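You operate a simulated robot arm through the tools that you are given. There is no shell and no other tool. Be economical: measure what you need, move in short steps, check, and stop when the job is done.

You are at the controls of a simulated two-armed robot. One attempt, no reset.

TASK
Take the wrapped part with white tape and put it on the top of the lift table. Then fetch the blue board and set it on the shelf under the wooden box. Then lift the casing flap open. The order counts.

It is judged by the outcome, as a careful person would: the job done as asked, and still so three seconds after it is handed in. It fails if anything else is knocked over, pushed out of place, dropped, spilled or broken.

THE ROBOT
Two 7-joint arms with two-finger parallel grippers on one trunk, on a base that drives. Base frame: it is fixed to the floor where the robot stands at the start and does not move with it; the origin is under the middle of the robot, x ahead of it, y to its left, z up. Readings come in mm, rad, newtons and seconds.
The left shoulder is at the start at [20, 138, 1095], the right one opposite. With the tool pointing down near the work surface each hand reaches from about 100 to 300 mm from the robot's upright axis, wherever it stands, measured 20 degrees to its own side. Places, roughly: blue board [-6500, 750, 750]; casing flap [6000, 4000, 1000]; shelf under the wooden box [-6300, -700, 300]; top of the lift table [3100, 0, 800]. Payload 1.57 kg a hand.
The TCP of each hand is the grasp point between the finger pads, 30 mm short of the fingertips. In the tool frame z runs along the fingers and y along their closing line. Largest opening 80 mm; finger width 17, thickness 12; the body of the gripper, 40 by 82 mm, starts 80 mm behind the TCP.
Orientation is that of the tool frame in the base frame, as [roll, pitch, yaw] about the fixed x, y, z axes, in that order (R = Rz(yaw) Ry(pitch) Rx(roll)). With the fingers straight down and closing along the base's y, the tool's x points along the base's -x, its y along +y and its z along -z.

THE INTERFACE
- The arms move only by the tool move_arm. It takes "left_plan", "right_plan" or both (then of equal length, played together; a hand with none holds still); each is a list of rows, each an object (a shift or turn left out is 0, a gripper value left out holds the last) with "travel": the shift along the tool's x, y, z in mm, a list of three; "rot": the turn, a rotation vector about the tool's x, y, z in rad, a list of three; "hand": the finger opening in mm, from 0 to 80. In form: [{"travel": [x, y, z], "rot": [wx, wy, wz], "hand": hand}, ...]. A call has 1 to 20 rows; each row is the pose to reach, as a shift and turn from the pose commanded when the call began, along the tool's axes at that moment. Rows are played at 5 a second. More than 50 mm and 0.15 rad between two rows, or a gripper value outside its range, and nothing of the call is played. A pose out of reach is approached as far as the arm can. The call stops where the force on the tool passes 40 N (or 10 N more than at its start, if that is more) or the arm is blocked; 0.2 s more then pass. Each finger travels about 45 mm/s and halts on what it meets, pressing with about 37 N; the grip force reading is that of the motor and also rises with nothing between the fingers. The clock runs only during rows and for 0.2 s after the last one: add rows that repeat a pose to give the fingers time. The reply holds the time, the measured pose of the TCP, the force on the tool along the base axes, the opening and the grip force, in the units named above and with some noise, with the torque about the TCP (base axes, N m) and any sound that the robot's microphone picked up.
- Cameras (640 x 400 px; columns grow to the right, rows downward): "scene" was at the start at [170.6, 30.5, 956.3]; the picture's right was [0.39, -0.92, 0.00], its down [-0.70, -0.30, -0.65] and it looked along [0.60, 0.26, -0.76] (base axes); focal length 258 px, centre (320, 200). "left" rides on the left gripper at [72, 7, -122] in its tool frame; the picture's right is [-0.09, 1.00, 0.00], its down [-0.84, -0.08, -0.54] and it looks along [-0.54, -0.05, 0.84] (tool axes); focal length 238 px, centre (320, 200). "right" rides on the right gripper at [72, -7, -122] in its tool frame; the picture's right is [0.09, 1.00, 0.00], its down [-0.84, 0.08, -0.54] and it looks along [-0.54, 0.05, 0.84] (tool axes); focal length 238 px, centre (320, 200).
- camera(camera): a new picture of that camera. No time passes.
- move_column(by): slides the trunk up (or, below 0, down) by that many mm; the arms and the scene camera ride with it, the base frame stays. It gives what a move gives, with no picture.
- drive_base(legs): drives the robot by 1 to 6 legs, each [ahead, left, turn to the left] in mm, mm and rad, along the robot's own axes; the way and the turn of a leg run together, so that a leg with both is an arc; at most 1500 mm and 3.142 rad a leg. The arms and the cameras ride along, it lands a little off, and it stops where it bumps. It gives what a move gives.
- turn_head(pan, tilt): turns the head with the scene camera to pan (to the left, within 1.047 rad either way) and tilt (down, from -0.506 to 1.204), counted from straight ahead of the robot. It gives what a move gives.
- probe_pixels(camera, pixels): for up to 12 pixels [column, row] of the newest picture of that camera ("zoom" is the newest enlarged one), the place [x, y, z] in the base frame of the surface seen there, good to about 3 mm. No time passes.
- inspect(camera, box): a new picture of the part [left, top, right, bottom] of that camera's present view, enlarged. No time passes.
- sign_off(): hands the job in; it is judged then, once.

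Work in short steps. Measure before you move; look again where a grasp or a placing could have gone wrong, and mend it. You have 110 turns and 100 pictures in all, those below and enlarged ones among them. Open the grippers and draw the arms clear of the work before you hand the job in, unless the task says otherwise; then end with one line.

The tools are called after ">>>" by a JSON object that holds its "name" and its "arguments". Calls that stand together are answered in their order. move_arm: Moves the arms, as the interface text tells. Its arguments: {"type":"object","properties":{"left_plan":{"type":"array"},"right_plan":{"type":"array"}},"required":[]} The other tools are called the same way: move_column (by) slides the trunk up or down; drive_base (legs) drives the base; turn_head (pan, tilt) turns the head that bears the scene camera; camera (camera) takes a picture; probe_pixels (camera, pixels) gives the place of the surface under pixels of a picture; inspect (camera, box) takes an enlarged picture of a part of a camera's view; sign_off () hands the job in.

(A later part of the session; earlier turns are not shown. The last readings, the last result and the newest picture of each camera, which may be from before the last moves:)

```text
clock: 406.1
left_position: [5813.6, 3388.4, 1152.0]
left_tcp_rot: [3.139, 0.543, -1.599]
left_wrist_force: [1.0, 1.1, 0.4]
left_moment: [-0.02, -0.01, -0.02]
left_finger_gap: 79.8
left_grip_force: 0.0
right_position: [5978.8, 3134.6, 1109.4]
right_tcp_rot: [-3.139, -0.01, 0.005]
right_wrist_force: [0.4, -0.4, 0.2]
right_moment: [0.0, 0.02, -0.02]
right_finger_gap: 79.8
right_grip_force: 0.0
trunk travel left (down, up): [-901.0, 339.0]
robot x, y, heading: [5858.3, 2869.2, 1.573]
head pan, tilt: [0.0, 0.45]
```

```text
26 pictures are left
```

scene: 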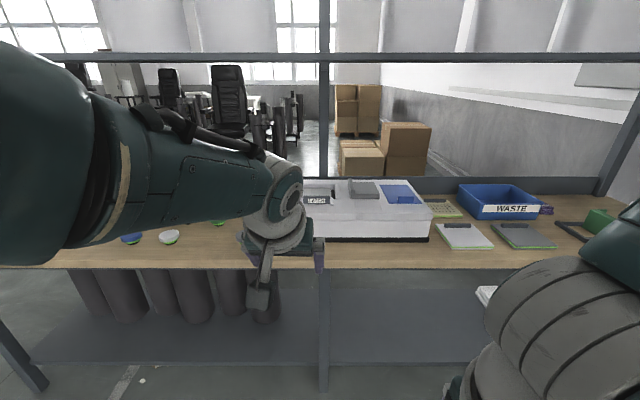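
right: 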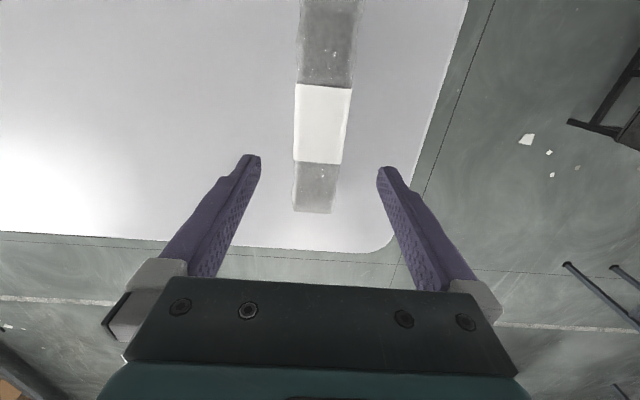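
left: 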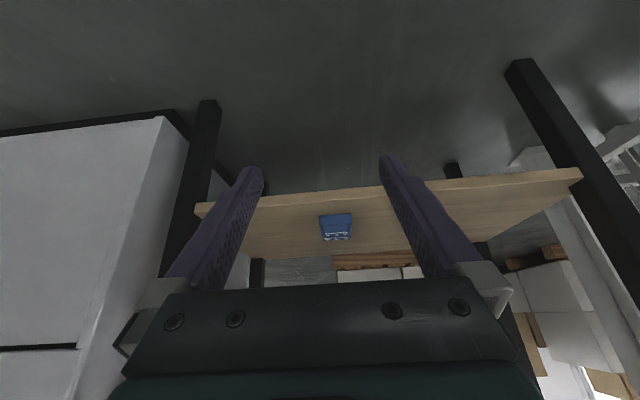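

The casing is at (365,210), with a "LATCH" label and blue inserts. I enlarge it and measure its parts.

>>> {"name": "inspect", "arguments": {"camera": "scene", "box": [290, 165, 450, 255]}}

>>> {"name": "probe_pixels", "arguments": {"camera": "zoom", "pixels": [[110, 140], [290, 90], [440, 125], [200, 200], [550, 210], [180, 300], [150, 60], [360, 90], [240, 100], [420, 160], [300, 150], [560, 350]]}}

```text
4.00 times, centred on (370, 210) of scene
```

zoom: 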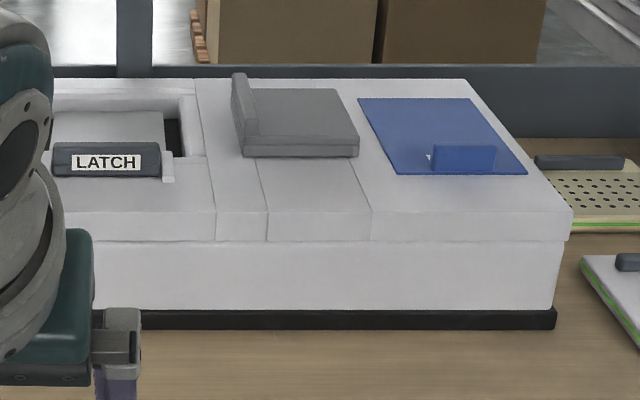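

```text
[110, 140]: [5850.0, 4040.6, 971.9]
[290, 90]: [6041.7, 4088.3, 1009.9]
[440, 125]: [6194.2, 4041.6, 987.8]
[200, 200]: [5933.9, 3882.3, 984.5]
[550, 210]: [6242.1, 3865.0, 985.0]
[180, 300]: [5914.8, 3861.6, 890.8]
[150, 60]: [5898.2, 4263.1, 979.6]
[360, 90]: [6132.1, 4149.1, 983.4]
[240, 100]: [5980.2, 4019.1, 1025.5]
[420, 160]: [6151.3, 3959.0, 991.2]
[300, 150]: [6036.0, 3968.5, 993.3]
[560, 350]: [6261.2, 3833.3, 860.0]
```

I see a LATCH tag by a recess, a grey piece with a raised grip, and a blue flap with a tab. I raise the column and go closer to see these from above.

>>> {"name": "move_column", "arguments": {"by": 300}}

>>> {"name": "drive_base", "arguments": {"legs": [[300, -100, 0]]}}

>>> {"name": "turn_head", "arguments": {"pan": 0, "tilt": 0.75}}

>>> {"name": "camera", "arguments": {"camera": "scene"}}

```text
clock: 409.1
left_position: [5813.0, 3386.9, 1452.5]
left_tcp_rot: [3.14, 0.543, -1.599]
left_wrist_force: [0.6, 0.4, 0.5]
left_moment: [0.01, -0.03, 0.03]
left_finger_gap: 80.0
left_grip_force: 0.1
right_position: [5978.2, 3135.5, 1409.3]
right_tcp_rot: [-3.139, -0.01, 0.006]
right_wrist_force: [-0.5, 0.4, -0.2]
right_moment: [0.02, -0.05, 0.02]
right_finger_gap: 80.1
right_grip_force: 0.1
trunk travel left (down, up): [-1201.0, 39.0]
robot x, y, heading: [5861.7, 2869.7, 1.577]
head pan, tilt: [0.0, 0.45]
```

```text
clock: 411.1
left_position: [5909.7, 3677.6, 1452.5]
left_tcp_rot: [3.14, 0.543, -1.596]
left_wrist_force: [-0.9, 0.8, 0.4]
left_moment: [-0.02, -0.03, 0.01]
left_finger_gap: 79.9
left_grip_force: 0.0
right_position: [6075.5, 3425.0, 1410.0]
right_tcp_rot: [-3.14, -0.012, 0.007]
right_wrist_force: [0.2, 1.3, -0.2]
right_moment: [0.0, 0.01, 0.0]
right_finger_gap: 80.1
right_grip_force: 0.0
trunk travel left (down, up): [-1201.0, 39.0]
robot x, y, heading: [5962.4, 3156.4, 1.574]
head pan, tilt: [0.0, 0.45]
```

```text
clock: 411.9
left_position: [5910.0, 3678.7, 1452.3]
left_tcp_rot: [3.14, 0.541, -1.598]
left_wrist_force: [-0.8, -0.2, -0.5]
left_moment: [0.04, -0.03, 0.0]
left_finger_gap: 79.9
left_grip_force: 0.0
right_position: [6075.7, 3425.0, 1409.4]
right_tcp_rot: [-3.141, -0.011, 0.006]
right_wrist_force: [-0.8, 0.4, 0.3]
right_moment: [-0.01, 0.0, 0.0]
right_finger_gap: 80.1
right_grip_force: 0.2
trunk travel left (down, up): [-1201.0, 39.0]
robot x, y, heading: [5960.0, 3160.0, 1.577]
head pan, tilt: [0.0, 0.75]
```

```text
24 pictures are left
```

scene: 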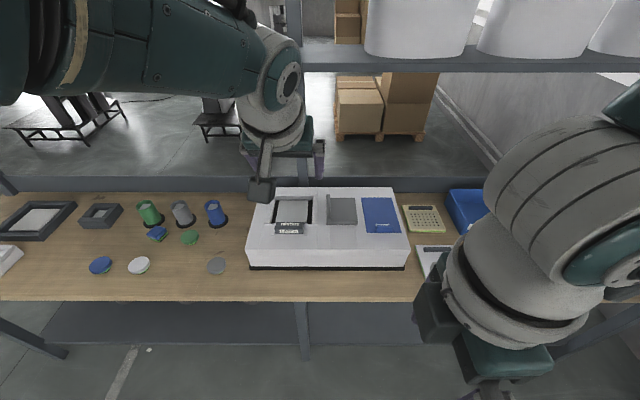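

>>> {"name": "inspect", "arguments": {"camera": "scene", "box": [235, 175, 425, 280]}}

>>> {"name": "probe_pixels", "arguments": {"camera": "zoom", "pixels": [[185, 180], [185, 110], [130, 110], [250, 100], [330, 110], [420, 110], [370, 130], [430, 85], [480, 75], [480, 190], [490, 165], [380, 200]]}}

```text
3.37 times, centred on (330, 228) of scene
```

zoom: 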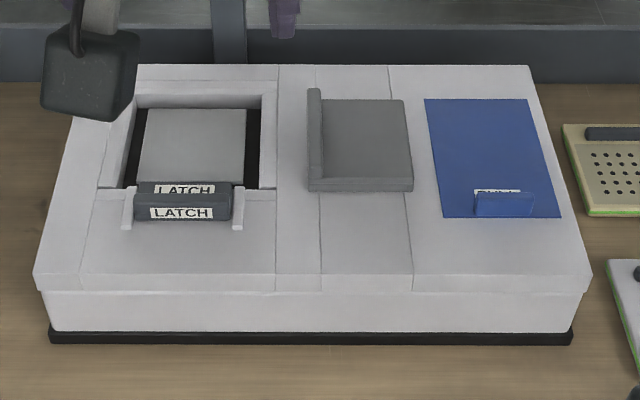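

```text
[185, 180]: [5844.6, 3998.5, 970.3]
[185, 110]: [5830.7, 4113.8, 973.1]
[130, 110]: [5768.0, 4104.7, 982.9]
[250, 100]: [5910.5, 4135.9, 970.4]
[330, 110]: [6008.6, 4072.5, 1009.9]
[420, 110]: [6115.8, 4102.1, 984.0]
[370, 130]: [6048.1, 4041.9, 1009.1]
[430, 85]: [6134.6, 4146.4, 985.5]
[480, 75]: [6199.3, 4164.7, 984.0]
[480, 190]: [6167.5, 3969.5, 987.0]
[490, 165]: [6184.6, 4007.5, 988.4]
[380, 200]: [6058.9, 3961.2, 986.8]
```

I zoom in tightly on the left recessed panel and on the blue panel's label.

>>> {"name": "inspect", "arguments": {"camera": "scene", "box": [258, 192, 322, 247]}}

>>> {"name": "probe_pixels", "arguments": {"camera": "zoom", "pixels": [[250, 100], [250, 200], [170, 180], [400, 180], [320, 330], [320, 270], [160, 330], [470, 330], [320, 390], [320, 300], [200, 290], [430, 290]]}}

>>> {"name": "inspect", "arguments": {"camera": "scene", "box": [350, 192, 414, 247]}}

```text
7.27 times, centred on (290, 220) of scene
```

zoom: 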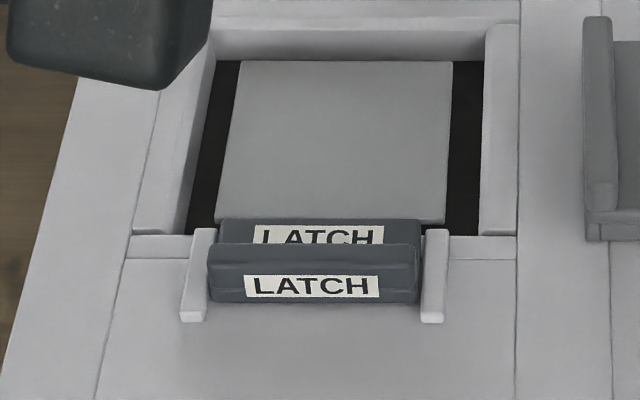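

```text
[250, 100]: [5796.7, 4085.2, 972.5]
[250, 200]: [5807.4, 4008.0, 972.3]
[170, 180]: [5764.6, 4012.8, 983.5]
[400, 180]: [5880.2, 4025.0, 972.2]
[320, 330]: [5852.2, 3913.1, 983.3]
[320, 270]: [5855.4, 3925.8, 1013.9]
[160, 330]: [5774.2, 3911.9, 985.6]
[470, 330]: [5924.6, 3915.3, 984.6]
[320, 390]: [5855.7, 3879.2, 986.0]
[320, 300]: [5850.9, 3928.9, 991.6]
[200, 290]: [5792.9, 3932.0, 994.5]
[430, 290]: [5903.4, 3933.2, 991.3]
```

```text
7.27 times, centred on (382, 220) of scene
```

zoom: 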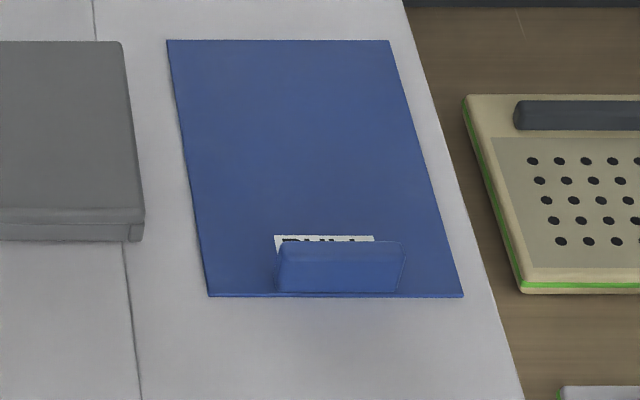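

The blue thin plate with the "PULL" tab on its front edge looks like the flap (hinged at the back); left is a latch, middle a thick grey slide. To see better I draw the left hand back and go closer with the right hand over the casing.

>>> {"name": "probe_pixels", "arguments": {"camera": "scene", "pixels": [[400, 60], [550, 70], [430, 45], [310, 185], [340, 275], [340, 298]]}}

>>> {"name": "move_arm", "arguments": {"left_plan": [{"travel": [40, 0, -24]}, {"travel": [80, 0, -49]}, {"travel": [120, 0, -73]}, {"travel": [160, 0, -97]}, {"travel": [200, 0, -121]}, {"travel": [240, 0, -146]}, {"travel": [280, 0, -170]}, {"travel": [280, 0, -170]}]}}

```text
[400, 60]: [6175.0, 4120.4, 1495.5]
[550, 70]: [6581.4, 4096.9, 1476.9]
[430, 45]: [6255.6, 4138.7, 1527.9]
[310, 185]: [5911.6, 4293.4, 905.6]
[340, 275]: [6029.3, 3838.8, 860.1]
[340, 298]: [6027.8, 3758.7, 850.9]
```

```text
clock: 413.5
left_position: [5879.7, 3627.7, 1358.6]
left_tcp_rot: [3.046, 0.801, -1.578]
left_wrist_force: [0.1, -0.1, -0.5]
left_moment: [0.03, 0.03, -0.01]
left_finger_gap: 79.7
left_grip_force: 0.0
left hand out of reach, approached as far as the arm can: row 1, 2, 3, 4, 5, 6, 7
right_position: [6075.7, 3425.3, 1409.1]
right_tcp_rot: [-3.141, -0.01, 0.007]
right_wrist_force: [0.0, 0.4, -0.1]
right_moment: [-0.01, -0.02, 0.0]
right_finger_gap: 80.2
right_grip_force: 0.1
trunk travel left (down, up): [-1201.0, 39.0]
robot x, y, heading: [5956.0, 3160.0, 1.572]
head pan, tilt: [0.0, 0.75]
stopped in row 7 (left hand): the arm was blocked; the commanded pose is now the measured one
```

The left arm jammed a bit against its limit, but its command is now reset. I bring it back and down in smaller steps.

>>> {"name": "move_arm", "arguments": {"left_plan": [{"travel": [30, 0, -10], "rot": [0.03, 0.05, 0]}, {"travel": [60, 0, -20], "rot": [0.06, 0.1, 0]}, {"travel": [90, 0, -30], "rot": [0.09, 0.15, 0]}, {"travel": [120, 0, -40], "rot": [0.09, 0.2, 0]}, {"travel": [150, 0, -50], "rot": [0.09, 0.25, 0]}, {"travel": [180, 0, -60], "rot": [0.09, 0.25, 0]}, {"travel": [211, 0, -73], "rot": [0.09, 0.25, 0]}, {"travel": [211, 0, -73], "rot": [0.09, 0.25, 0]}]}}

```text
clock: 414.7
left_position: [5876.2, 3597.3, 1323.6]
left_tcp_rot: [3.138, 0.722, -1.538]
left_wrist_force: [0.5, 0.7, -0.1]
left_moment: [0.03, 0.01, 0.03]
left_finger_gap: 79.8
left_grip_force: 0.0
left hand out of reach, approached as far as the arm can: row 1, 2, 3, 4, 5
right_position: [6076.1, 3425.6, 1408.5]
right_tcp_rot: [-3.142, -0.011, 0.008]
right_wrist_force: [-0.2, 0.8, -0.1]
right_moment: [0.0, 0.0, -0.03]
right_finger_gap: 79.9
right_grip_force: 0.1
trunk travel left (down, up): [-1201.0, 39.0]
robot x, y, heading: [5960.0, 3160.0, 1.576]
head pan, tilt: [0.0, 0.75]
stopped in row 5 (left hand): the arm was blocked; the commanded pose is now the measured one
```

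The left arm resists retracting at this tilt, so I straighten it while raising it, back to a pose it held before.

>>> {"name": "move_arm", "arguments": {"left_plan": [{"travel": [-17, 0, -19], "rot": [0, 0.08, 0]}, {"travel": [-33, 0, -38], "rot": [0, 0.16, 0]}, {"travel": [-50, 0, -57], "rot": [0, 0.24, 0]}, {"travel": [-66, 0, -76], "rot": [0, 0.32, 0]}, {"travel": [-83, 0, -95], "rot": [0, 0.4, 0]}, {"travel": [-99, 0, -114], "rot": [0, 0.48, 0]}, {"travel": [-116, 0, -133], "rot": [0, 0.56, 0]}, {"travel": [-132, 0, -152], "rot": [0, 0.64, 0]}, {"travel": [-149, 0, -171], "rot": [0, 0.72, 0]}, {"travel": [-165, 0, -188], "rot": [0, 0.72, 0]}]}}

>>> {"name": "camera", "arguments": {"camera": "scene"}}

```text
clock: 416.9
left_position: [5886.5, 3616.9, 1568.5]
left_tcp_rot: [3.14, -0.007, -1.542]
left_wrist_force: [-0.6, -0.6, 0.5]
left_moment: [-0.01, 0.01, -0.01]
left_finger_gap: 80.0
left_grip_force: 0.1
left hand out of reach, approached as far as the arm can: row 1, 2, 3, 4, 5, 6, 7, 8, 9, 10
right_position: [6074.7, 3424.5, 1409.1]
right_tcp_rot: [-3.14, -0.011, 0.006]
right_wrist_force: [0.0, 0.6, 0.4]
right_moment: [-0.04, -0.02, 0.02]
right_finger_gap: 80.0
right_grip_force: 0.1
trunk travel left (down, up): [-1201.0, 39.0]
robot x, y, heading: [5958.0, 3155.8, 1.575]
head pan, tilt: [0.0, 0.75]
```

```text
20 pictures are left
```

scene: 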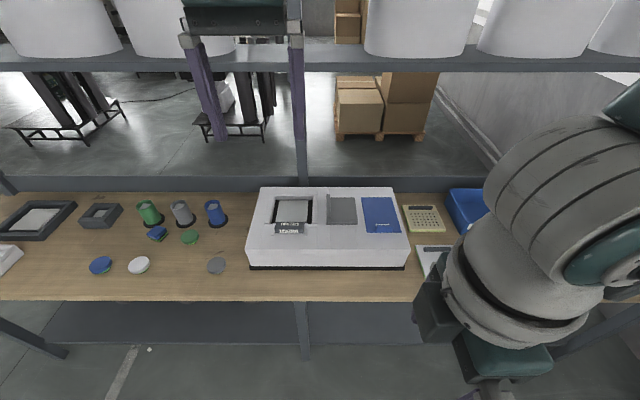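

The left hand is now out of the way. I measure the blue tab precisely (and its label) in a tight zoom.

>>> {"name": "inspect", "arguments": {"camera": "scene", "box": [365, 215, 405, 240]}}

>>> {"name": "probe_pixels", "arguments": {"camera": "zoom", "pixels": [[170, 140], [330, 140], [250, 140], [250, 200], [250, 90], [170, 205], [345, 200], [500, 180], [250, 110], [60, 240], [40, 100], [560, 240]]}}

```text
16.00 times, centred on (385, 228) of scene
```

zoom: 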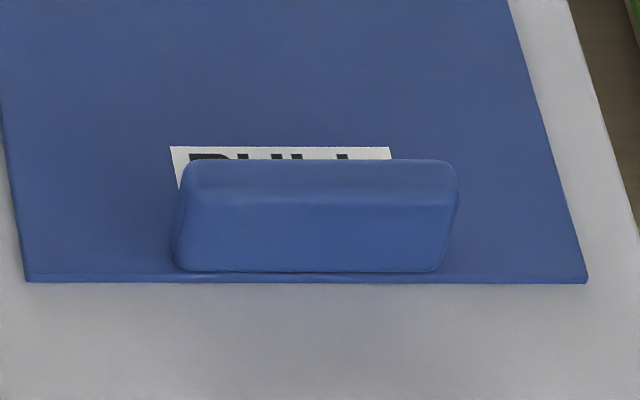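

```text
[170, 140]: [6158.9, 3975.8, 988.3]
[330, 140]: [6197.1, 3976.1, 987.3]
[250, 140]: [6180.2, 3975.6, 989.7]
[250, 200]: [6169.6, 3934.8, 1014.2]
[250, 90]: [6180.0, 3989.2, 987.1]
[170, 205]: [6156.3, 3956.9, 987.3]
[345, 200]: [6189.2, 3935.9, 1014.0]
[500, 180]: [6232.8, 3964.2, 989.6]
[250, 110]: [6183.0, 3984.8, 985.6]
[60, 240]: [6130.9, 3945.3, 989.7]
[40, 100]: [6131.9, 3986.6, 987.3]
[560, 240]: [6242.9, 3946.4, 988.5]
```

The tab spans x≈6156–6212, y≈3935–3950, z 988–1015 on a plate hinged at the back (y≈4150). I'll pinch it from its two ends with the left hand (closing along x), so it can pivot in the grip. First I pre-shape the left hand: lower, nearer and tilted 0.5 rad.

>>> {"name": "move_arm", "arguments": {"left_plan": [{"travel": [8, 0, 24], "rot": [0, -0.1, 0]}, {"travel": [16, 0, 48], "rot": [0, -0.2, 0]}, {"travel": [24, 0, 72], "rot": [0, -0.3, 0]}, {"travel": [32, 0, 96], "rot": [0, -0.4, 0]}, {"travel": [40, 0, 120], "rot": [0, -0.5, 0]}, {"travel": [40, 0, 120], "rot": [0, -0.5, 0]}]}}

```text
clock: 418.3
left_position: [5915.3, 3643.1, 1408.3]
left_tcp_rot: [-3.142, 0.496, -1.542]
left_wrist_force: [0.3, 0.3, -0.2]
left_moment: [0.01, -0.02, 0.0]
left_finger_gap: 80.0
left_grip_force: 0.0
left hand out of reach, approached as far as the arm can: row 1, 2, 3, 4, 5, 6
right_position: [6076.0, 3426.0, 1409.0]
right_tcp_rot: [-3.141, -0.011, 0.007]
right_wrist_force: [0.4, 0.3, 0.1]
right_moment: [-0.02, 0.0, -0.01]
right_finger_gap: 80.1
right_grip_force: 0.1
trunk travel left (down, up): [-1201.0, 39.0]
robot x, y, heading: [5961.0, 3158.2, 1.572]
head pan, tilt: [0.0, 0.75]
```

The inner reach is what limits the arm here (≥485 mm ahead). I test how far out it goes with this tilt, in free air.

>>> {"name": "move_arm", "arguments": {"left_plan": [{"travel": [-47, 0, 1]}, {"travel": [-94, 0, 3]}, {"travel": [-141, 0, 4]}, {"travel": [-188, 0, 6]}, {"travel": [-235, 0, 7]}, {"travel": [-282, 0, 9]}, {"travel": [-327, 0, 10]}, {"travel": [-327, 0, 10]}]}}

```text
clock: 420.1
left_position: [5867.7, 3723.3, 1585.7]
left_tcp_rot: [3.139, 0.497, -1.543]
left_wrist_force: [0.3, 0.4, 0.0]
left_moment: [0.01, -0.06, -0.04]
left_finger_gap: 80.1
left_grip_force: 0.1
left hand out of reach, approached as far as the arm can: row 1, 2, 3, 4, 5, 6, 7, 8
right_position: [6074.3, 3424.6, 1408.4]
right_tcp_rot: [-3.139, -0.011, 0.007]
right_wrist_force: [0.1, 1.0, 0.3]
right_moment: [-0.02, 0.0, 0.02]
right_finger_gap: 80.3
right_grip_force: 0.1
trunk travel left (down, up): [-1201.0, 39.0]
robot x, y, heading: [5957.3, 3158.4, 1.577]
head pan, tilt: [0.0, 0.75]
```

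Both points lie on the outer reach limit, so nearer poses should work. I bring the hand well inside: about 400 mm ahead.

>>> {"name": "move_arm", "arguments": {"left_plan": [{"travel": [48, 0, 0]}, {"travel": [96, 0, 0]}, {"travel": [144, 0, 0]}, {"travel": [192, 0, 0]}, {"travel": [240, 0, 0]}, {"travel": [288, 0, 0]}, {"travel": [333, 0, 2]}, {"travel": [380, 0, -20]}, {"travel": [420, 0, -42]}, {"travel": [420, 0, -42]}]}}

```text
refused: row 8 steps farther than a row can; nothing moved
```

>>> {"name": "move_arm", "arguments": {"left_plan": [{"travel": [45, 0, -4]}, {"travel": [90, 0, -8]}, {"travel": [135, 0, -12]}, {"travel": [180, 0, -17]}, {"travel": [225, 0, -21]}, {"travel": [270, 0, -26]}, {"travel": [315, 0, -31]}, {"travel": [360, 0, -36]}, {"travel": [405, 0, -42]}, {"travel": [405, 0, -42]}]}}

```text
clock: 422.3
left_position: [5873.3, 3347.8, 1421.3]
left_tcp_rot: [-3.141, 0.497, -1.541]
left_wrist_force: [-0.3, 0.2, 0.4]
left_moment: [0.01, 0.01, -0.01]
left_finger_gap: 79.9
left_grip_force: 0.1
right_position: [6075.5, 3425.1, 1409.4]
right_tcp_rot: [-3.139, -0.011, 0.007]
right_wrist_force: [-0.1, 0.1, 0.1]
right_moment: [-0.01, -0.02, -0.02]
right_finger_gap: 79.8
right_grip_force: 0.1
trunk travel left (down, up): [-1201.0, 39.0]
robot x, y, heading: [5957.2, 3158.9, 1.571]
head pan, tilt: [0.0, 0.75]
```

The left hand is now well within reach (189 mm ahead). I strafe right so it lines up with the tab (x≈6183), drive to y≈3550 and lower the column by 300.

>>> {"name": "drive_base", "arguments": {"legs": [[0, -310, 0], [390, 0, 0]]}}

>>> {"name": "move_column", "arguments": {"by": -300}}

>>> {"name": "turn_head", "arguments": {"pan": 0.1, "tilt": 0.9}}

>>> {"name": "camera", "arguments": {"camera": "scene"}}

```text
clock: 426.4
left_position: [6182.0, 3739.5, 1420.7]
left_tcp_rot: [3.139, 0.495, -1.543]
left_wrist_force: [-0.6, -1.1, -0.1]
left_moment: [0.02, 0.0, -0.01]
left_finger_gap: 80.0
left_grip_force: 0.2
right_position: [6385.9, 3814.9, 1408.4]
right_tcp_rot: [-3.141, -0.01, 0.01]
right_wrist_force: [-0.6, -0.8, -0.2]
right_moment: [-0.03, -0.01, -0.01]
right_finger_gap: 80.0
right_grip_force: 0.1
trunk travel left (down, up): [-1201.0, 39.0]
robot x, y, heading: [6270.5, 3554.8, 1.573]
head pan, tilt: [0.0, 0.75]
```

```text
clock: 429.4
left_position: [6182.8, 3738.1, 1121.1]
left_tcp_rot: [3.141, 0.497, -1.544]
left_wrist_force: [-0.5, 0.1, -0.9]
left_moment: [-0.01, -0.01, -0.02]
left_finger_gap: 79.9
left_grip_force: 0.1
right_position: [6385.3, 3815.2, 1109.7]
right_tcp_rot: [-3.139, -0.009, 0.009]
right_wrist_force: [-0.3, -0.5, -0.4]
right_moment: [0.0, 0.01, -0.01]
right_finger_gap: 80.0
right_grip_force: 0.1
trunk travel left (down, up): [-901.0, 339.0]
robot x, y, heading: [6271.4, 3549.0, 1.571]
head pan, tilt: [0.0, 0.75]
```

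```text
clock: 430.1
left_position: [6182.8, 3738.8, 1120.2]
left_tcp_rot: [3.139, 0.495, -1.543]
left_wrist_force: [0.4, 0.5, 0.2]
left_moment: [0.0, 0.02, 0.01]
left_finger_gap: 80.2
left_grip_force: 0.0
right_position: [6385.9, 3815.5, 1109.2]
right_tcp_rot: [-3.139, -0.011, 0.007]
right_wrist_force: [-1.1, -0.4, 0.5]
right_moment: [0.02, 0.01, 0.02]
right_finger_gap: 80.1
right_grip_force: 0.1
trunk travel left (down, up): [-901.0, 339.0]
robot x, y, heading: [6268.2, 3552.1, 1.577]
head pan, tilt: [0.099, 0.901]
```

```text
18 pictures are left
```

scene: 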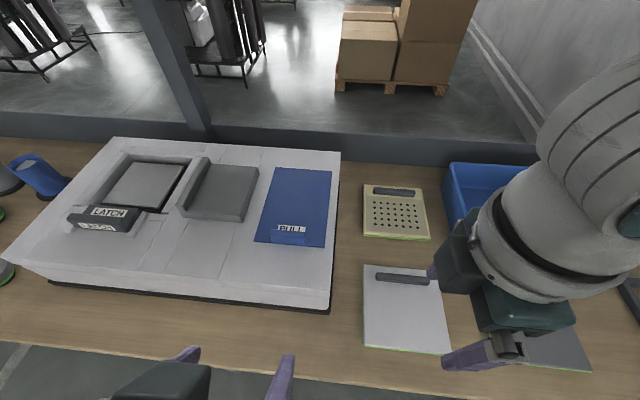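

Closer view: tab with PULL label at (290,235). I measure it once more, including the plate's back edge.

>>> {"name": "inspect", "arguments": {"camera": "scene", "box": [245, 155, 345, 260]}}

>>> {"name": "probe_pixels", "arguments": {"camera": "zoom", "pixels": [[235, 285], [300, 275], [355, 290], [235, 325], [350, 335], [295, 305], [220, 60], [420, 70], [295, 265], [370, 310], [215, 310], [300, 330]]}}

```text
3.81 times, centred on (295, 208) of scene
```

zoom: 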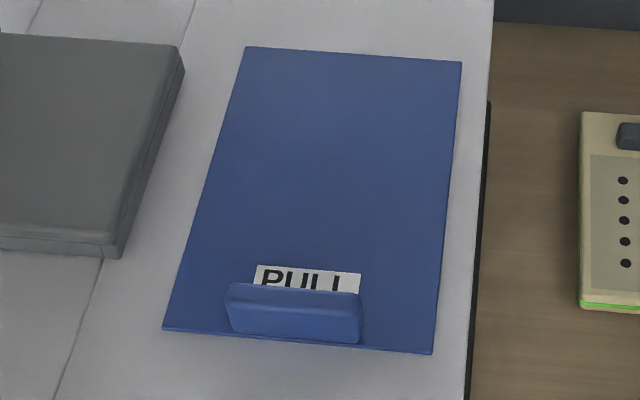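

```text
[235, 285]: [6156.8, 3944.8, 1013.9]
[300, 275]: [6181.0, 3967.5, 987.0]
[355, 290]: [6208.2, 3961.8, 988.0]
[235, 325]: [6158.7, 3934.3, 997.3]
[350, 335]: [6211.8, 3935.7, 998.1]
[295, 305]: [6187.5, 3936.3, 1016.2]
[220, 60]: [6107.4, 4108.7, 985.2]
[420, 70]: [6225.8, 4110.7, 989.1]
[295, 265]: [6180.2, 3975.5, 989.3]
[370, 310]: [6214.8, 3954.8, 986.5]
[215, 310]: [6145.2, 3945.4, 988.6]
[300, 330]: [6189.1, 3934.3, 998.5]
```

Tab: x 6155–6213, y 3933–3947, top 1015; the plate's back edge (hinge) y≈4115. I move the left hand forward over the tab and partly down, keeping 39 mm in hand.

>>> {"name": "move_arm", "arguments": {"left_plan": [{"travel": [-42, 0, 23], "hand": 80}, {"travel": [-84, 0, 46]}, {"travel": [-126, 0, 69]}, {"travel": [-167, 0, 91]}, {"travel": [-153, 0, 117]}, {"travel": [-138, 0, 143]}, {"travel": [-138, 0, 143]}]}}

>>> {"name": "camera", "arguments": {"camera": "left"}}

```text
clock: 431.7
left_position: [6173.0, 3928.6, 1059.8]
left_tcp_rot: [3.139, 0.497, -1.542]
left_wrist_force: [0.2, 0.2, 0.1]
left_moment: [0.0, -0.03, 0.02]
left_finger_gap: 79.8
left_grip_force: 0.2
right_position: [6386.4, 3815.1, 1109.5]
right_tcp_rot: [-3.14, -0.009, 0.008]
right_wrist_force: [-0.5, 0.1, -0.7]
right_moment: [0.02, -0.01, -0.01]
right_finger_gap: 80.2
right_grip_force: 0.0
trunk travel left (down, up): [-901.0, 339.0]
robot x, y, heading: [6269.1, 3546.5, 1.576]
head pan, tilt: [0.099, 0.901]
```

```text
16 pictures are left
```

left: 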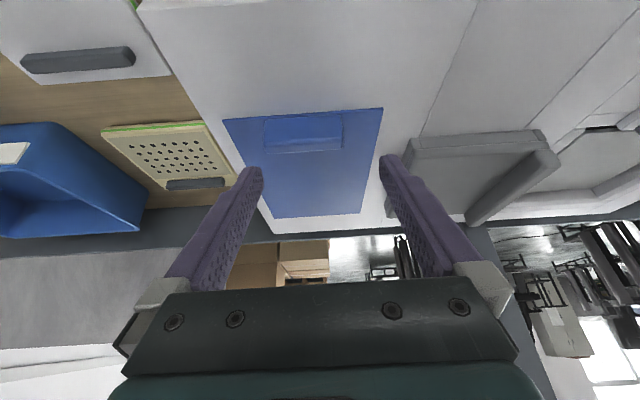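

The hand is 11 mm off to the left; I correct that (tool y −11) and go down the last 39 mm.

>>> {"name": "move_arm", "arguments": {"left_plan": [{"travel": [0, -11, 0]}, {"travel": [9, -11, 17]}, {"travel": [18, -11, 33]}, {"travel": [18, -11, 33]}]}}

>>> {"name": "camera", "arguments": {"camera": "left"}}

```text
clock: 432.7
left_position: [6186.8, 3930.3, 1023.9]
left_tcp_rot: [3.141, 0.498, -1.542]
left_wrist_force: [0.1, -0.1, -0.3]
left_moment: [0.02, 0.0, 0.0]
left_finger_gap: 80.0
left_grip_force: 0.1
right_position: [6385.1, 3815.9, 1109.8]
right_tcp_rot: [-3.14, -0.011, 0.007]
right_wrist_force: [-0.2, -0.4, 0.3]
right_moment: [0.0, -0.01, -0.02]
right_finger_gap: 79.9
right_grip_force: 0.0
trunk travel left (down, up): [-901.0, 339.0]
robot x, y, heading: [6269.3, 3549.0, 1.574]
head pan, tilt: [0.099, 0.901]
```

```text
15 pictures are left
```

left: 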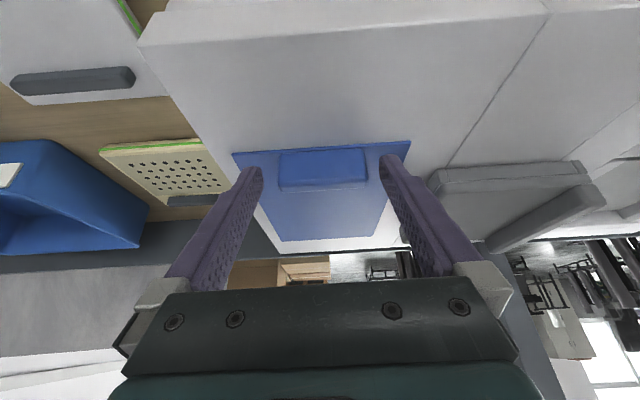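

The tab is centred between the fingertips. I close on it.

>>> {"name": "move_arm", "arguments": {"left_plan": [{"hand": 65}, {"hand": 55}, {"hand": 45}, {"hand": 40}, {"hand": 40}]}}

```text
clock: 433.9
left_position: [6188.3, 3930.6, 1024.5]
left_tcp_rot: [3.136, 0.497, -1.544]
left_wrist_force: [-0.6, 0.8, 3.6]
left_moment: [0.24, -0.21, 0.07]
left_finger_gap: 58.6
left_grip_force: 36.9
right_position: [6385.7, 3815.7, 1109.0]
right_tcp_rot: [3.141, -0.01, 0.007]
right_wrist_force: [-0.1, -0.4, 0.6]
right_moment: [-0.01, 0.03, 0.01]
right_finger_gap: 80.1
right_grip_force: 0.1
trunk travel left (down, up): [-901.0, 339.0]
robot x, y, heading: [6271.0, 3549.2, 1.577]
head pan, tilt: [0.099, 0.901]
```

Gripped (58.6 mm). I lift along the arc about the back hinge, first 20°, watching forces.

>>> {"name": "move_arm", "arguments": {"left_plan": [{"travel": [-4.5, 0, -6.3]}, {"travel": [-9, 0, -12.5]}, {"travel": [-14, 0, -18.4]}, {"travel": [-19, 0, -24.2]}, {"travel": [-24.5, 0, -29.5]}, {"travel": [-30.2, 0, -34.8]}, {"travel": [-36, 0, -39.7]}, {"travel": [-42.1, 0, -44.6]}]}}

>>> {"name": "camera", "arguments": {"camera": "scene"}}

```text
clock: 435.7
left_position: [6173.7, 3943.5, 1077.1]
left_tcp_rot: [3.109, 0.493, -1.559]
left_wrist_force: [0.8, 0.2, 0.7]
left_moment: [0.02, 0.01, 0.0]
left_finger_gap: 58.9
left_grip_force: 37.6
right_position: [6385.8, 3815.0, 1110.5]
right_tcp_rot: [-3.14, -0.011, 0.007]
right_wrist_force: [0.3, 0.8, 0.0]
right_moment: [0.04, 0.0, 0.02]
right_finger_gap: 80.0
right_grip_force: 0.1
trunk travel left (down, up): [-901.0, 339.0]
robot x, y, heading: [6267.4, 3550.6, 1.569]
head pan, tilt: [0.099, 0.901]
```

```text
14 pictures are left
```

scene: 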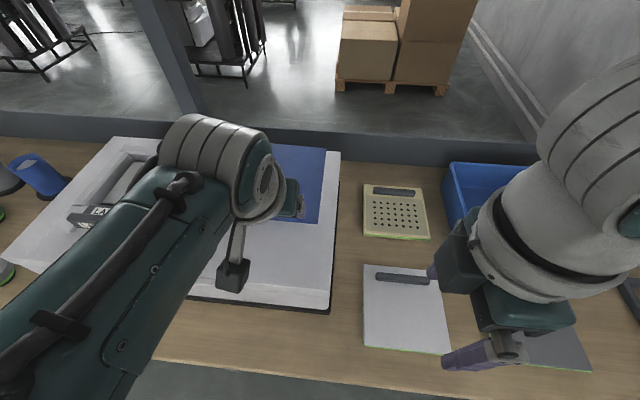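

Forces are small. I check with the left camera whether the flap is really coming along.

>>> {"name": "camera", "arguments": {"camera": "left"}}

>>> {"name": "probe_pixels", "arguments": {"camera": "left", "pixels": [[320, 130], [320, 170], [320, 200], [260, 150], [385, 150], [320, 220], [320, 100], [320, 70]]}}

```text
13 pictures are left
```

left: 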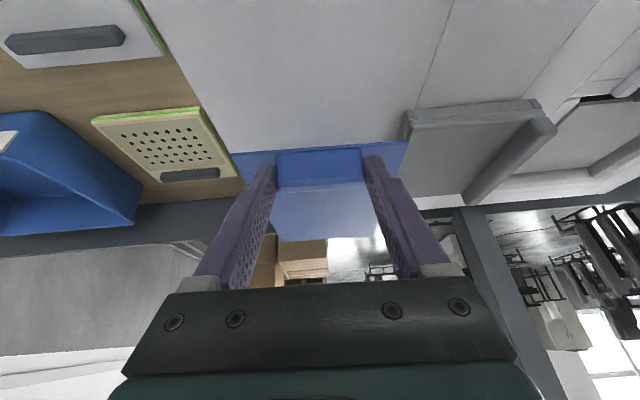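

```text
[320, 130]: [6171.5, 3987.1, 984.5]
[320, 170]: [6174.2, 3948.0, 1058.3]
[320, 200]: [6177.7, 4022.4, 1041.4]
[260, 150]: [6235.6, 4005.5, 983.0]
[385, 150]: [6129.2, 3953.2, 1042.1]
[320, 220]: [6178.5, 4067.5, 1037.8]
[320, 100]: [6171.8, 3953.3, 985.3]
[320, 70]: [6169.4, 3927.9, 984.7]
```

The plate is level at z≈1040 along its length: it is not hinged but coming off whole, so it's a loose "PULL" plate, not the flap. I put it back exactly by playing the lift in reverse.

>>> {"name": "move_arm", "arguments": {"left_plan": [{"travel": [6.1, 0, 4.9]}, {"travel": [11.9, 0, 9.8]}, {"travel": [17.6, 0, 15.1]}, {"travel": [23.1, 0, 20.4]}, {"travel": [28.1, 0, 26.2]}, {"travel": [33.1, 0, 32.1]}, {"travel": [37.6, 0, 38.3]}, {"travel": [39.9, 0, 41.5]}, {"travel": [39.9, 0, 41.5]}]}}

>>> {"name": "camera", "arguments": {"camera": "left"}}

>>> {"name": "probe_pixels", "arguments": {"camera": "left", "pixels": [[240, 158], [405, 145], [320, 165], [290, 235], [370, 230], [320, 225], [320, 200], [250, 170]]}}

```text
clock: 437.7
left_position: [6183.0, 3929.2, 1026.9]
left_tcp_rot: [3.128, 0.498, -1.546]
left_wrist_force: [0.2, -0.2, 0.0]
left_moment: [-0.01, 0.02, 0.0]
left_finger_gap: 58.6
left_grip_force: 36.5
right_position: [6386.3, 3814.7, 1109.5]
right_tcp_rot: [-3.139, -0.01, 0.006]
right_wrist_force: [0.2, -0.6, 0.0]
right_moment: [-0.01, 0.0, 0.03]
right_finger_gap: 79.8
right_grip_force: 0.0
trunk travel left (down, up): [-901.0, 339.0]
robot x, y, heading: [6269.5, 3550.9, 1.578]
head pan, tilt: [0.099, 0.901]
```

```text
12 pictures are left
```

left: 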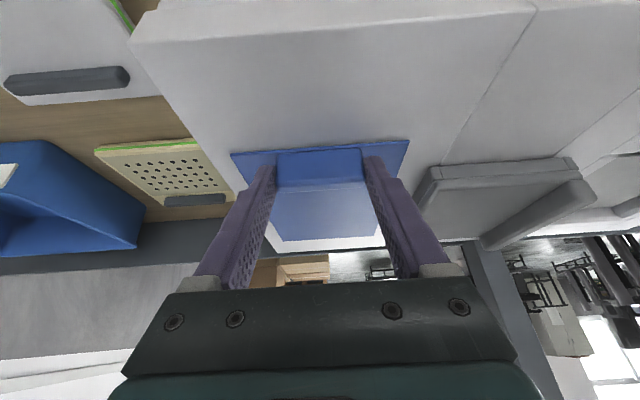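

```text
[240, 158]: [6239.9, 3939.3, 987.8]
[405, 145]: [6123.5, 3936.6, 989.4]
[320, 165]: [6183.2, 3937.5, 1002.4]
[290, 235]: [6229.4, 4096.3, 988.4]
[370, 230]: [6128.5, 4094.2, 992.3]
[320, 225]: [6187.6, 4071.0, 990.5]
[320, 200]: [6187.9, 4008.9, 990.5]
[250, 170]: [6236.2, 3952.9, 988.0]
```

The plate is back over its seat (x 6123–6240, front edge y≈3937), about 2 mm up. I lower it the last bit, open, and rise.

>>> {"name": "move_arm", "arguments": {"left_plan": [{"travel": [1.2, 0, 1.8]}, {"travel": [1.8, 0, 2.8]}, {"travel": [1.8, 0, 2.8], "hand": 65}, {"travel": [1.8, 0, 2.8], "hand": 75}, {"travel": [1.8, 0, 2.8], "hand": 80}, {"travel": [-12, 0, -23], "hand": 80}, {"travel": [-26, 0, -49], "hand": 80}, {"travel": [-40, 0, -75], "hand": 80}]}}

>>> {"name": "drive_base", "arguments": {"legs": [[-200, 0, 0]]}}

>>> {"name": "turn_head", "arguments": {"pan": 0.35, "tilt": 0.75}}

>>> {"name": "inspect", "arguments": {"camera": "scene", "box": [180, 80, 500, 280]}}

```text
clock: 439.7
left_position: [6145.3, 3935.7, 1108.8]
left_tcp_rot: [3.039, 0.511, -1.577]
left_wrist_force: [0.5, -0.2, 1.2]
left_moment: [-0.01, -0.02, 0.01]
left_finger_gap: 80.0
left_grip_force: 0.1
right_position: [6386.4, 3814.7, 1109.9]
right_tcp_rot: [-3.14, -0.011, 0.006]
right_wrist_force: [1.2, 0.1, 0.1]
right_moment: [-0.02, -0.02, 0.04]
right_finger_gap: 79.9
right_grip_force: 0.0
trunk travel left (down, up): [-901.0, 339.0]
robot x, y, heading: [6274.6, 3547.5, 1.572]
head pan, tilt: [0.099, 0.901]
stopped in row 8 (left hand): the arm was blocked; the commanded pose is now the measured one
```

```text
clock: 441.3
left_position: [6145.7, 3735.1, 1109.1]
left_tcp_rot: [3.04, 0.511, -1.575]
left_wrist_force: [-0.2, -0.4, -0.6]
left_moment: [0.01, -0.01, -0.04]
left_finger_gap: 79.9
left_grip_force: 0.1
right_position: [6386.4, 3617.4, 1109.8]
right_tcp_rot: [-3.14, -0.01, 0.01]
right_wrist_force: [-0.1, -0.3, 0.1]
right_moment: [0.01, 0.03, -0.04]
right_finger_gap: 80.1
right_grip_force: 0.0
trunk travel left (down, up): [-901.0, 339.0]
robot x, y, heading: [6271.4, 3351.1, 1.575]
head pan, tilt: [0.099, 0.901]
```

```text
clock: 442.1
left_position: [6144.3, 3736.2, 1108.7]
left_tcp_rot: [3.035, 0.509, -1.576]
left_wrist_force: [-0.3, 0.1, 0.1]
left_moment: [0.0, 0.01, -0.02]
left_finger_gap: 80.0
left_grip_force: 0.1
right_position: [6387.2, 3616.1, 1109.0]
right_tcp_rot: [-3.141, -0.011, 0.008]
right_wrist_force: [1.1, -0.2, -0.6]
right_moment: [0.01, -0.01, -0.02]
right_finger_gap: 79.9
right_grip_force: 0.0
trunk travel left (down, up): [-901.0, 339.0]
robot x, y, heading: [6268.6, 3353.2, 1.577]
head pan, tilt: [0.351, 0.75]
```

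```text
2.00 times, centred on (340, 180) of scene
```

zoom: 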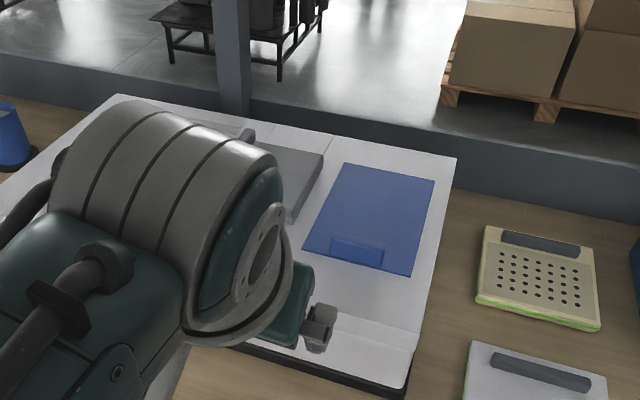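

The blue plate is back in its place. I draw the left hand in toward me and shift left to inspect the middle piece and the latch closely.

>>> {"name": "move_arm", "arguments": {"left_plan": [{"travel": [29, 0, -24], "rot": [0.04, 0, 0]}, {"travel": [58, 0, -48], "rot": [0.1, 0, 0]}, {"travel": [87, 0, -72], "rot": [0.1, 0, 0]}, {"travel": [116, 0, -96], "rot": [0.1, 0, 0]}, {"travel": [145, 0, -120], "rot": [0.1, 0, 0]}, {"travel": [175, 0, -135], "rot": [0.1, 0, 0]}, {"travel": [175, 0, -135], "rot": [0.1, 0, 0]}]}}

>>> {"name": "drive_base", "arguments": {"legs": [[0, 180, 0]]}}

>>> {"name": "turn_head", "arguments": {"pan": 0.1, "tilt": 0.75}}

>>> {"name": "camera", "arguments": {"camera": "scene"}}

```text
clock: 443.7
left_position: [6158.0, 3516.5, 1140.6]
left_tcp_rot: [-3.141, 0.51, -1.574]
left_wrist_force: [0.5, 0.7, 0.4]
left_moment: [-0.01, -0.02, 0.0]
left_finger_gap: 80.1
left_grip_force: 0.0
right_position: [6387.2, 3617.4, 1109.5]
right_tcp_rot: [-3.139, -0.012, 0.008]
right_wrist_force: [-0.2, -0.5, 0.7]
right_moment: [0.02, -0.01, 0.0]
right_finger_gap: 80.0
right_grip_force: 0.0
trunk travel left (down, up): [-901.0, 339.0]
robot x, y, heading: [6270.1, 3348.7, 1.571]
head pan, tilt: [0.351, 0.75]
```

```text
clock: 445.2
left_position: [5980.5, 3516.0, 1141.0]
left_tcp_rot: [3.139, 0.509, -1.576]
left_wrist_force: [0.0, -1.0, -0.5]
left_moment: [0.01, 0.0, 0.03]
left_finger_gap: 80.0
left_grip_force: 0.0
right_position: [6208.3, 3615.8, 1109.0]
right_tcp_rot: [-3.139, -0.011, 0.005]
right_wrist_force: [-0.4, 0.8, 0.4]
right_moment: [0.0, -0.01, 0.01]
right_finger_gap: 79.9
right_grip_force: 0.0
trunk travel left (down, up): [-901.0, 339.0]
robot x, y, heading: [6089.7, 3347.8, 1.571]
head pan, tilt: [0.351, 0.75]
```

```text
clock: 446.0
left_position: [5980.2, 3516.5, 1140.5]
left_tcp_rot: [3.14, 0.511, -1.576]
left_wrist_force: [-0.2, 0.1, -0.2]
left_moment: [-0.01, 0.0, 0.0]
left_finger_gap: 80.0
left_grip_force: 0.0
right_position: [6209.1, 3616.4, 1108.7]
right_tcp_rot: [-3.139, -0.012, 0.007]
right_wrist_force: [0.0, -0.5, 0.1]
right_moment: [-0.01, -0.01, -0.04]
right_finger_gap: 80.0
right_grip_force: 0.0
trunk travel left (down, up): [-901.0, 339.0]
robot x, y, heading: [6090.4, 3348.7, 1.578]
head pan, tilt: [0.099, 0.75]
```

```text
10 pictures are left
```

scene: 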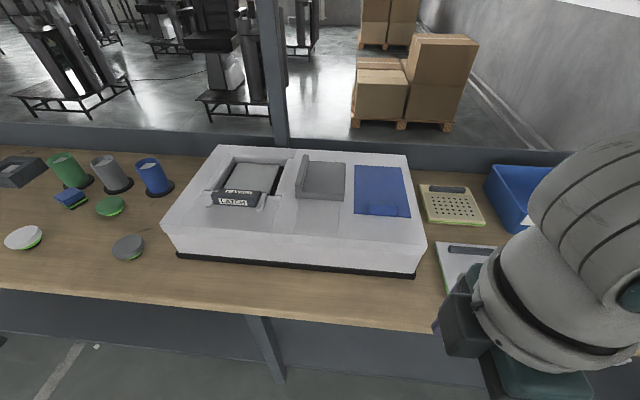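

One tight enlargement of the latch recess and the grey piece together, with probes.

>>> {"name": "inspect", "arguments": {"camera": "scene", "box": [200, 145, 360, 220]}}

>>> {"name": "probe_pixels", "arguments": {"camera": "zoom", "pixels": [[420, 60], [395, 170], [410, 110], [500, 120], [500, 175], [560, 100], [440, 200], [500, 205], [570, 200], [215, 90], [150, 215], [200, 180]]}}

```text
4.00 times, centred on (280, 182) of scene
```

zoom: 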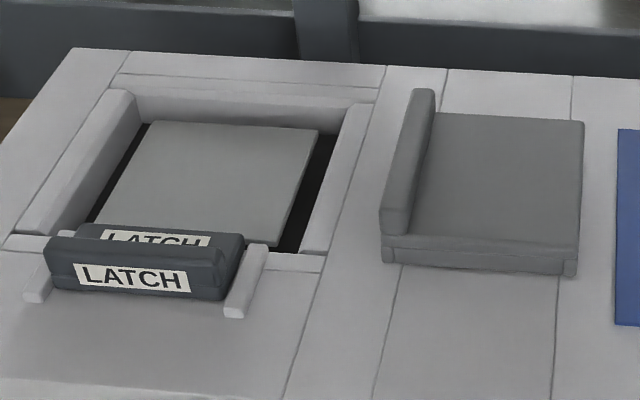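

```text
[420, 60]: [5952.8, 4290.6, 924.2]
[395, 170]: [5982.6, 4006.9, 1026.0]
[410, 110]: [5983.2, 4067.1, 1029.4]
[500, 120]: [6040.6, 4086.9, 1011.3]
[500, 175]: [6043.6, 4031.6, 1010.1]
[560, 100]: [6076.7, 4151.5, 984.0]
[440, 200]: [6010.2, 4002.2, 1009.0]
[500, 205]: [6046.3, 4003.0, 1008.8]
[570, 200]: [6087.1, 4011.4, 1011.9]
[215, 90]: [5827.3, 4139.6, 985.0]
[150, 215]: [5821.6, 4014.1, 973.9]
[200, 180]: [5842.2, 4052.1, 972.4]
```

To understand the middle and left pieces from a lower angle, I take the left wrist camera's view enlarged.

>>> {"name": "inspect", "arguments": {"camera": "left", "box": [200, 120, 440, 270]}}

>>> {"name": "probe_pixels", "arguments": {"camera": "scene", "pixels": [[239, 192], [239, 200], [236, 197], [228, 197], [239, 205], [252, 199], [306, 160], [300, 190], [343, 208], [320, 206], [345, 180], [239, 190]]}}

```text
2.67 times, centred on (320, 195) of left
```

zoom: 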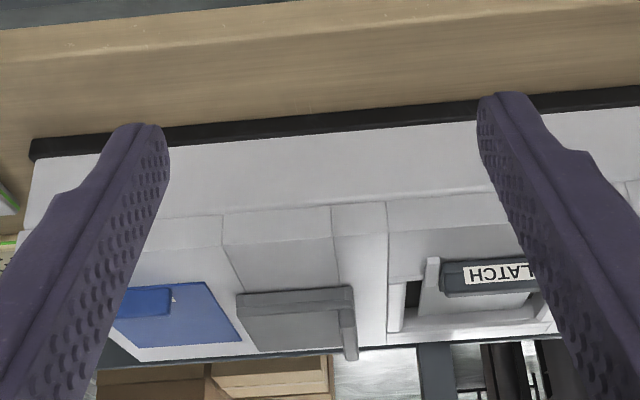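

```text
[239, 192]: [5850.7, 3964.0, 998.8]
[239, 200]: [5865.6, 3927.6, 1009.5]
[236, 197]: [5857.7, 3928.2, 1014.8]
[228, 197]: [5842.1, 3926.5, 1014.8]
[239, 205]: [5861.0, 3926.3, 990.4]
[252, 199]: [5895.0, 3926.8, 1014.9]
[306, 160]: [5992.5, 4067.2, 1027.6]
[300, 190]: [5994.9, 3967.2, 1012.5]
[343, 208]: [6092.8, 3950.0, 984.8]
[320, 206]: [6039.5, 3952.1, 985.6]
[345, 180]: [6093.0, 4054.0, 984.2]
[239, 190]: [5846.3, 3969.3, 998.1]
```

The blue plate is loose and the left part is a latch; the unlabelled grey middle piece (x 5980–6100, y≈3965–4095) with a raised grip along its left edge looks like the flap, hinged at its right edge. I turn the right hand back so it closes sideways (natural for leaning right as the flap opens).

>>> {"name": "move_arm", "arguments": {"right_plan": [{"rot": [0, 0, 0.143]}, {"rot": [0, 0, 0.286]}, {"rot": [0, 0, 0.428]}, {"rot": [0, 0, 0.571]}, {"rot": [0, 0, 0.714]}, {"rot": [0, 0, 0.857]}, {"rot": [0, 0, 1.0]}, {"rot": [0, 0, 1.142]}, {"rot": [0, 0, 1.285]}, {"rot": [0, 0, 1.428]}, {"rot": [0, 0, 1.571]}, {"rot": [0, 0, 1.571]}]}}

>>> {"name": "drive_base", "arguments": {"legs": [[0, 220, 0]]}}

```text
clock: 448.6
left_position: [5979.9, 3516.4, 1140.8]
left_tcp_rot: [3.138, 0.51, -1.575]
left_wrist_force: [0.4, 0.2, 0.3]
left_moment: [0.03, -0.01, -0.01]
left_finger_gap: 80.2
left_grip_force: 0.2
right_position: [6207.9, 3616.2, 1109.2]
right_tcp_rot: [-3.13, 0.001, -1.567]
right_wrist_force: [0.4, 0.2, 0.5]
right_moment: [0.0, -0.01, 0.02]
right_finger_gap: 80.0
right_grip_force: 0.0
trunk travel left (down, up): [-901.0, 339.0]
robot x, y, heading: [6093.7, 3354.9, 1.576]
head pan, tilt: [0.099, 0.75]
```

```text
clock: 450.2
left_position: [5764.4, 3515.4, 1141.7]
left_tcp_rot: [3.14, 0.511, -1.578]
left_wrist_force: [0.3, 0.8, -0.2]
left_moment: [-0.06, -0.03, 0.0]
left_finger_gap: 80.0
left_grip_force: 0.0
right_position: [5991.9, 3615.3, 1108.6]
right_tcp_rot: [-3.131, 0.002, -1.566]
right_wrist_force: [-0.3, 0.5, -0.3]
right_moment: [0.0, -0.01, -0.03]
right_finger_gap: 80.0
right_grip_force: 0.2
trunk travel left (down, up): [-901.0, 339.0]
robot x, y, heading: [5877.4, 3349.8, 1.573]
head pan, tilt: [0.099, 0.75]
```

Hand oriented. I drive 245 mm ahead, extend the right hand 140 mm over the grip ridge with a 45 mm opening, and check from its camera.

>>> {"name": "drive_base", "arguments": {"legs": [[245, 0, 0]]}}

>>> {"name": "move_arm", "arguments": {"right_plan": [{"travel": [-35, 0, 0], "hand": 60}, {"travel": [-70, 0, 0], "hand": 45}, {"travel": [-105, 0, 0], "hand": 45}, {"travel": [-140, 0, 0], "hand": 45}, {"travel": [-140, 0, 0], "hand": 45}]}}

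>>> {"name": "camera", "arguments": {"camera": "right"}}

>>> {"name": "probe_pixels", "arguments": {"camera": "right", "pixels": [[320, 120], [320, 150], [330, 180], [310, 100], [300, 140], [340, 140], [280, 160], [360, 160], [250, 120], [320, 80]]}}

```text
clock: 452.0
left_position: [5762.5, 3760.0, 1140.6]
left_tcp_rot: [3.14, 0.509, -1.573]
left_wrist_force: [0.3, 0.0, 0.7]
left_moment: [0.01, -0.03, 0.01]
left_finger_gap: 79.8
left_grip_force: 0.0
right_position: [5990.6, 3861.1, 1108.1]
right_tcp_rot: [-3.131, 0.002, -1.559]
right_wrist_force: [-0.2, -1.1, 0.4]
right_moment: [0.0, -0.01, 0.02]
right_finger_gap: 80.1
right_grip_force: 0.0
trunk travel left (down, up): [-901.0, 339.0]
robot x, y, heading: [5874.3, 3595.3, 1.576]
head pan, tilt: [0.099, 0.75]
```

```text
clock: 453.2
left_position: [5762.9, 3759.6, 1141.0]
left_tcp_rot: [3.139, 0.51, -1.572]
left_wrist_force: [0.2, -0.3, -0.6]
left_moment: [0.0, -0.01, 0.01]
left_finger_gap: 79.8
left_grip_force: 0.0
right_position: [5989.3, 4001.2, 1108.0]
right_tcp_rot: [-3.134, 0.004, -1.561]
right_wrist_force: [0.3, 0.2, -0.6]
right_moment: [0.04, -0.04, -0.01]
right_finger_gap: 45.2
right_grip_force: 0.1
trunk travel left (down, up): [-901.0, 339.0]
robot x, y, heading: [5876.3, 3594.5, 1.574]
head pan, tilt: [0.099, 0.75]
```

```text
7 pictures are left
```

right: 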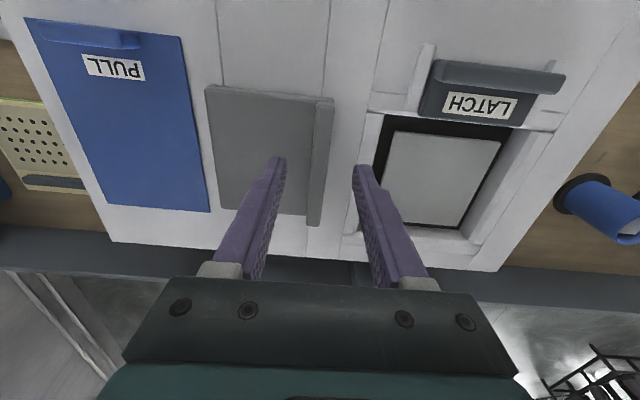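

```text
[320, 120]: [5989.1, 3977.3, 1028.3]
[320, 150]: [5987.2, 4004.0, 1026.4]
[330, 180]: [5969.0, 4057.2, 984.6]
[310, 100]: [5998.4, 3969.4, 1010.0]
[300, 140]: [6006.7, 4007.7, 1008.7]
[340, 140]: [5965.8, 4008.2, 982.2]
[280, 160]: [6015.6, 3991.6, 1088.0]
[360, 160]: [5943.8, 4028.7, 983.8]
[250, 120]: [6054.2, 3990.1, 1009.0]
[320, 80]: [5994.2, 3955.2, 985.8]
```

The ridge (x≈5988, top 1027) is centred between the fingers. I lower 65 mm and close on it.

>>> {"name": "move_column", "arguments": {"by": -65}}

>>> {"name": "move_arm", "arguments": {"right_plan": [{"hand": 30}, {"hand": 15}, {"hand": 8}, {"hand": 8}]}}

```text
clock: 454.3
left_position: [5763.0, 3759.8, 1074.9]
left_tcp_rot: [3.139, 0.509, -1.573]
left_wrist_force: [-0.7, -0.9, -0.1]
left_moment: [-0.01, -0.01, -0.02]
left_finger_gap: 79.8
left_grip_force: 0.0
right_position: [5989.7, 4000.4, 1044.2]
right_tcp_rot: [-3.131, 0.002, -1.56]
right_wrist_force: [-0.5, 0.5, 0.1]
right_moment: [0.0, 0.01, -0.01]
right_finger_gap: 45.1
right_grip_force: 0.0
trunk travel left (down, up): [-836.0, 404.0]
robot x, y, heading: [5876.0, 3594.2, 1.58]
head pan, tilt: [0.099, 0.75]
```

```text
clock: 455.3
left_position: [5762.0, 3759.6, 1076.3]
left_tcp_rot: [3.14, 0.509, -1.575]
left_wrist_force: [0.3, 0.2, 0.2]
left_moment: [0.0, -0.02, -0.01]
left_finger_gap: 79.9
left_grip_force: 0.0
right_position: [5986.5, 4001.3, 1043.4]
right_tcp_rot: [-3.132, 0.002, -1.561]
right_wrist_force: [-6.1, 0.2, 0.0]
right_moment: [0.15, 0.37, -0.35]
right_finger_gap: 15.9
right_grip_force: 29.0
trunk travel left (down, up): [-836.0, 404.0]
robot x, y, heading: [5871.4, 3594.4, 1.583]
head pan, tilt: [0.099, 0.75]
```

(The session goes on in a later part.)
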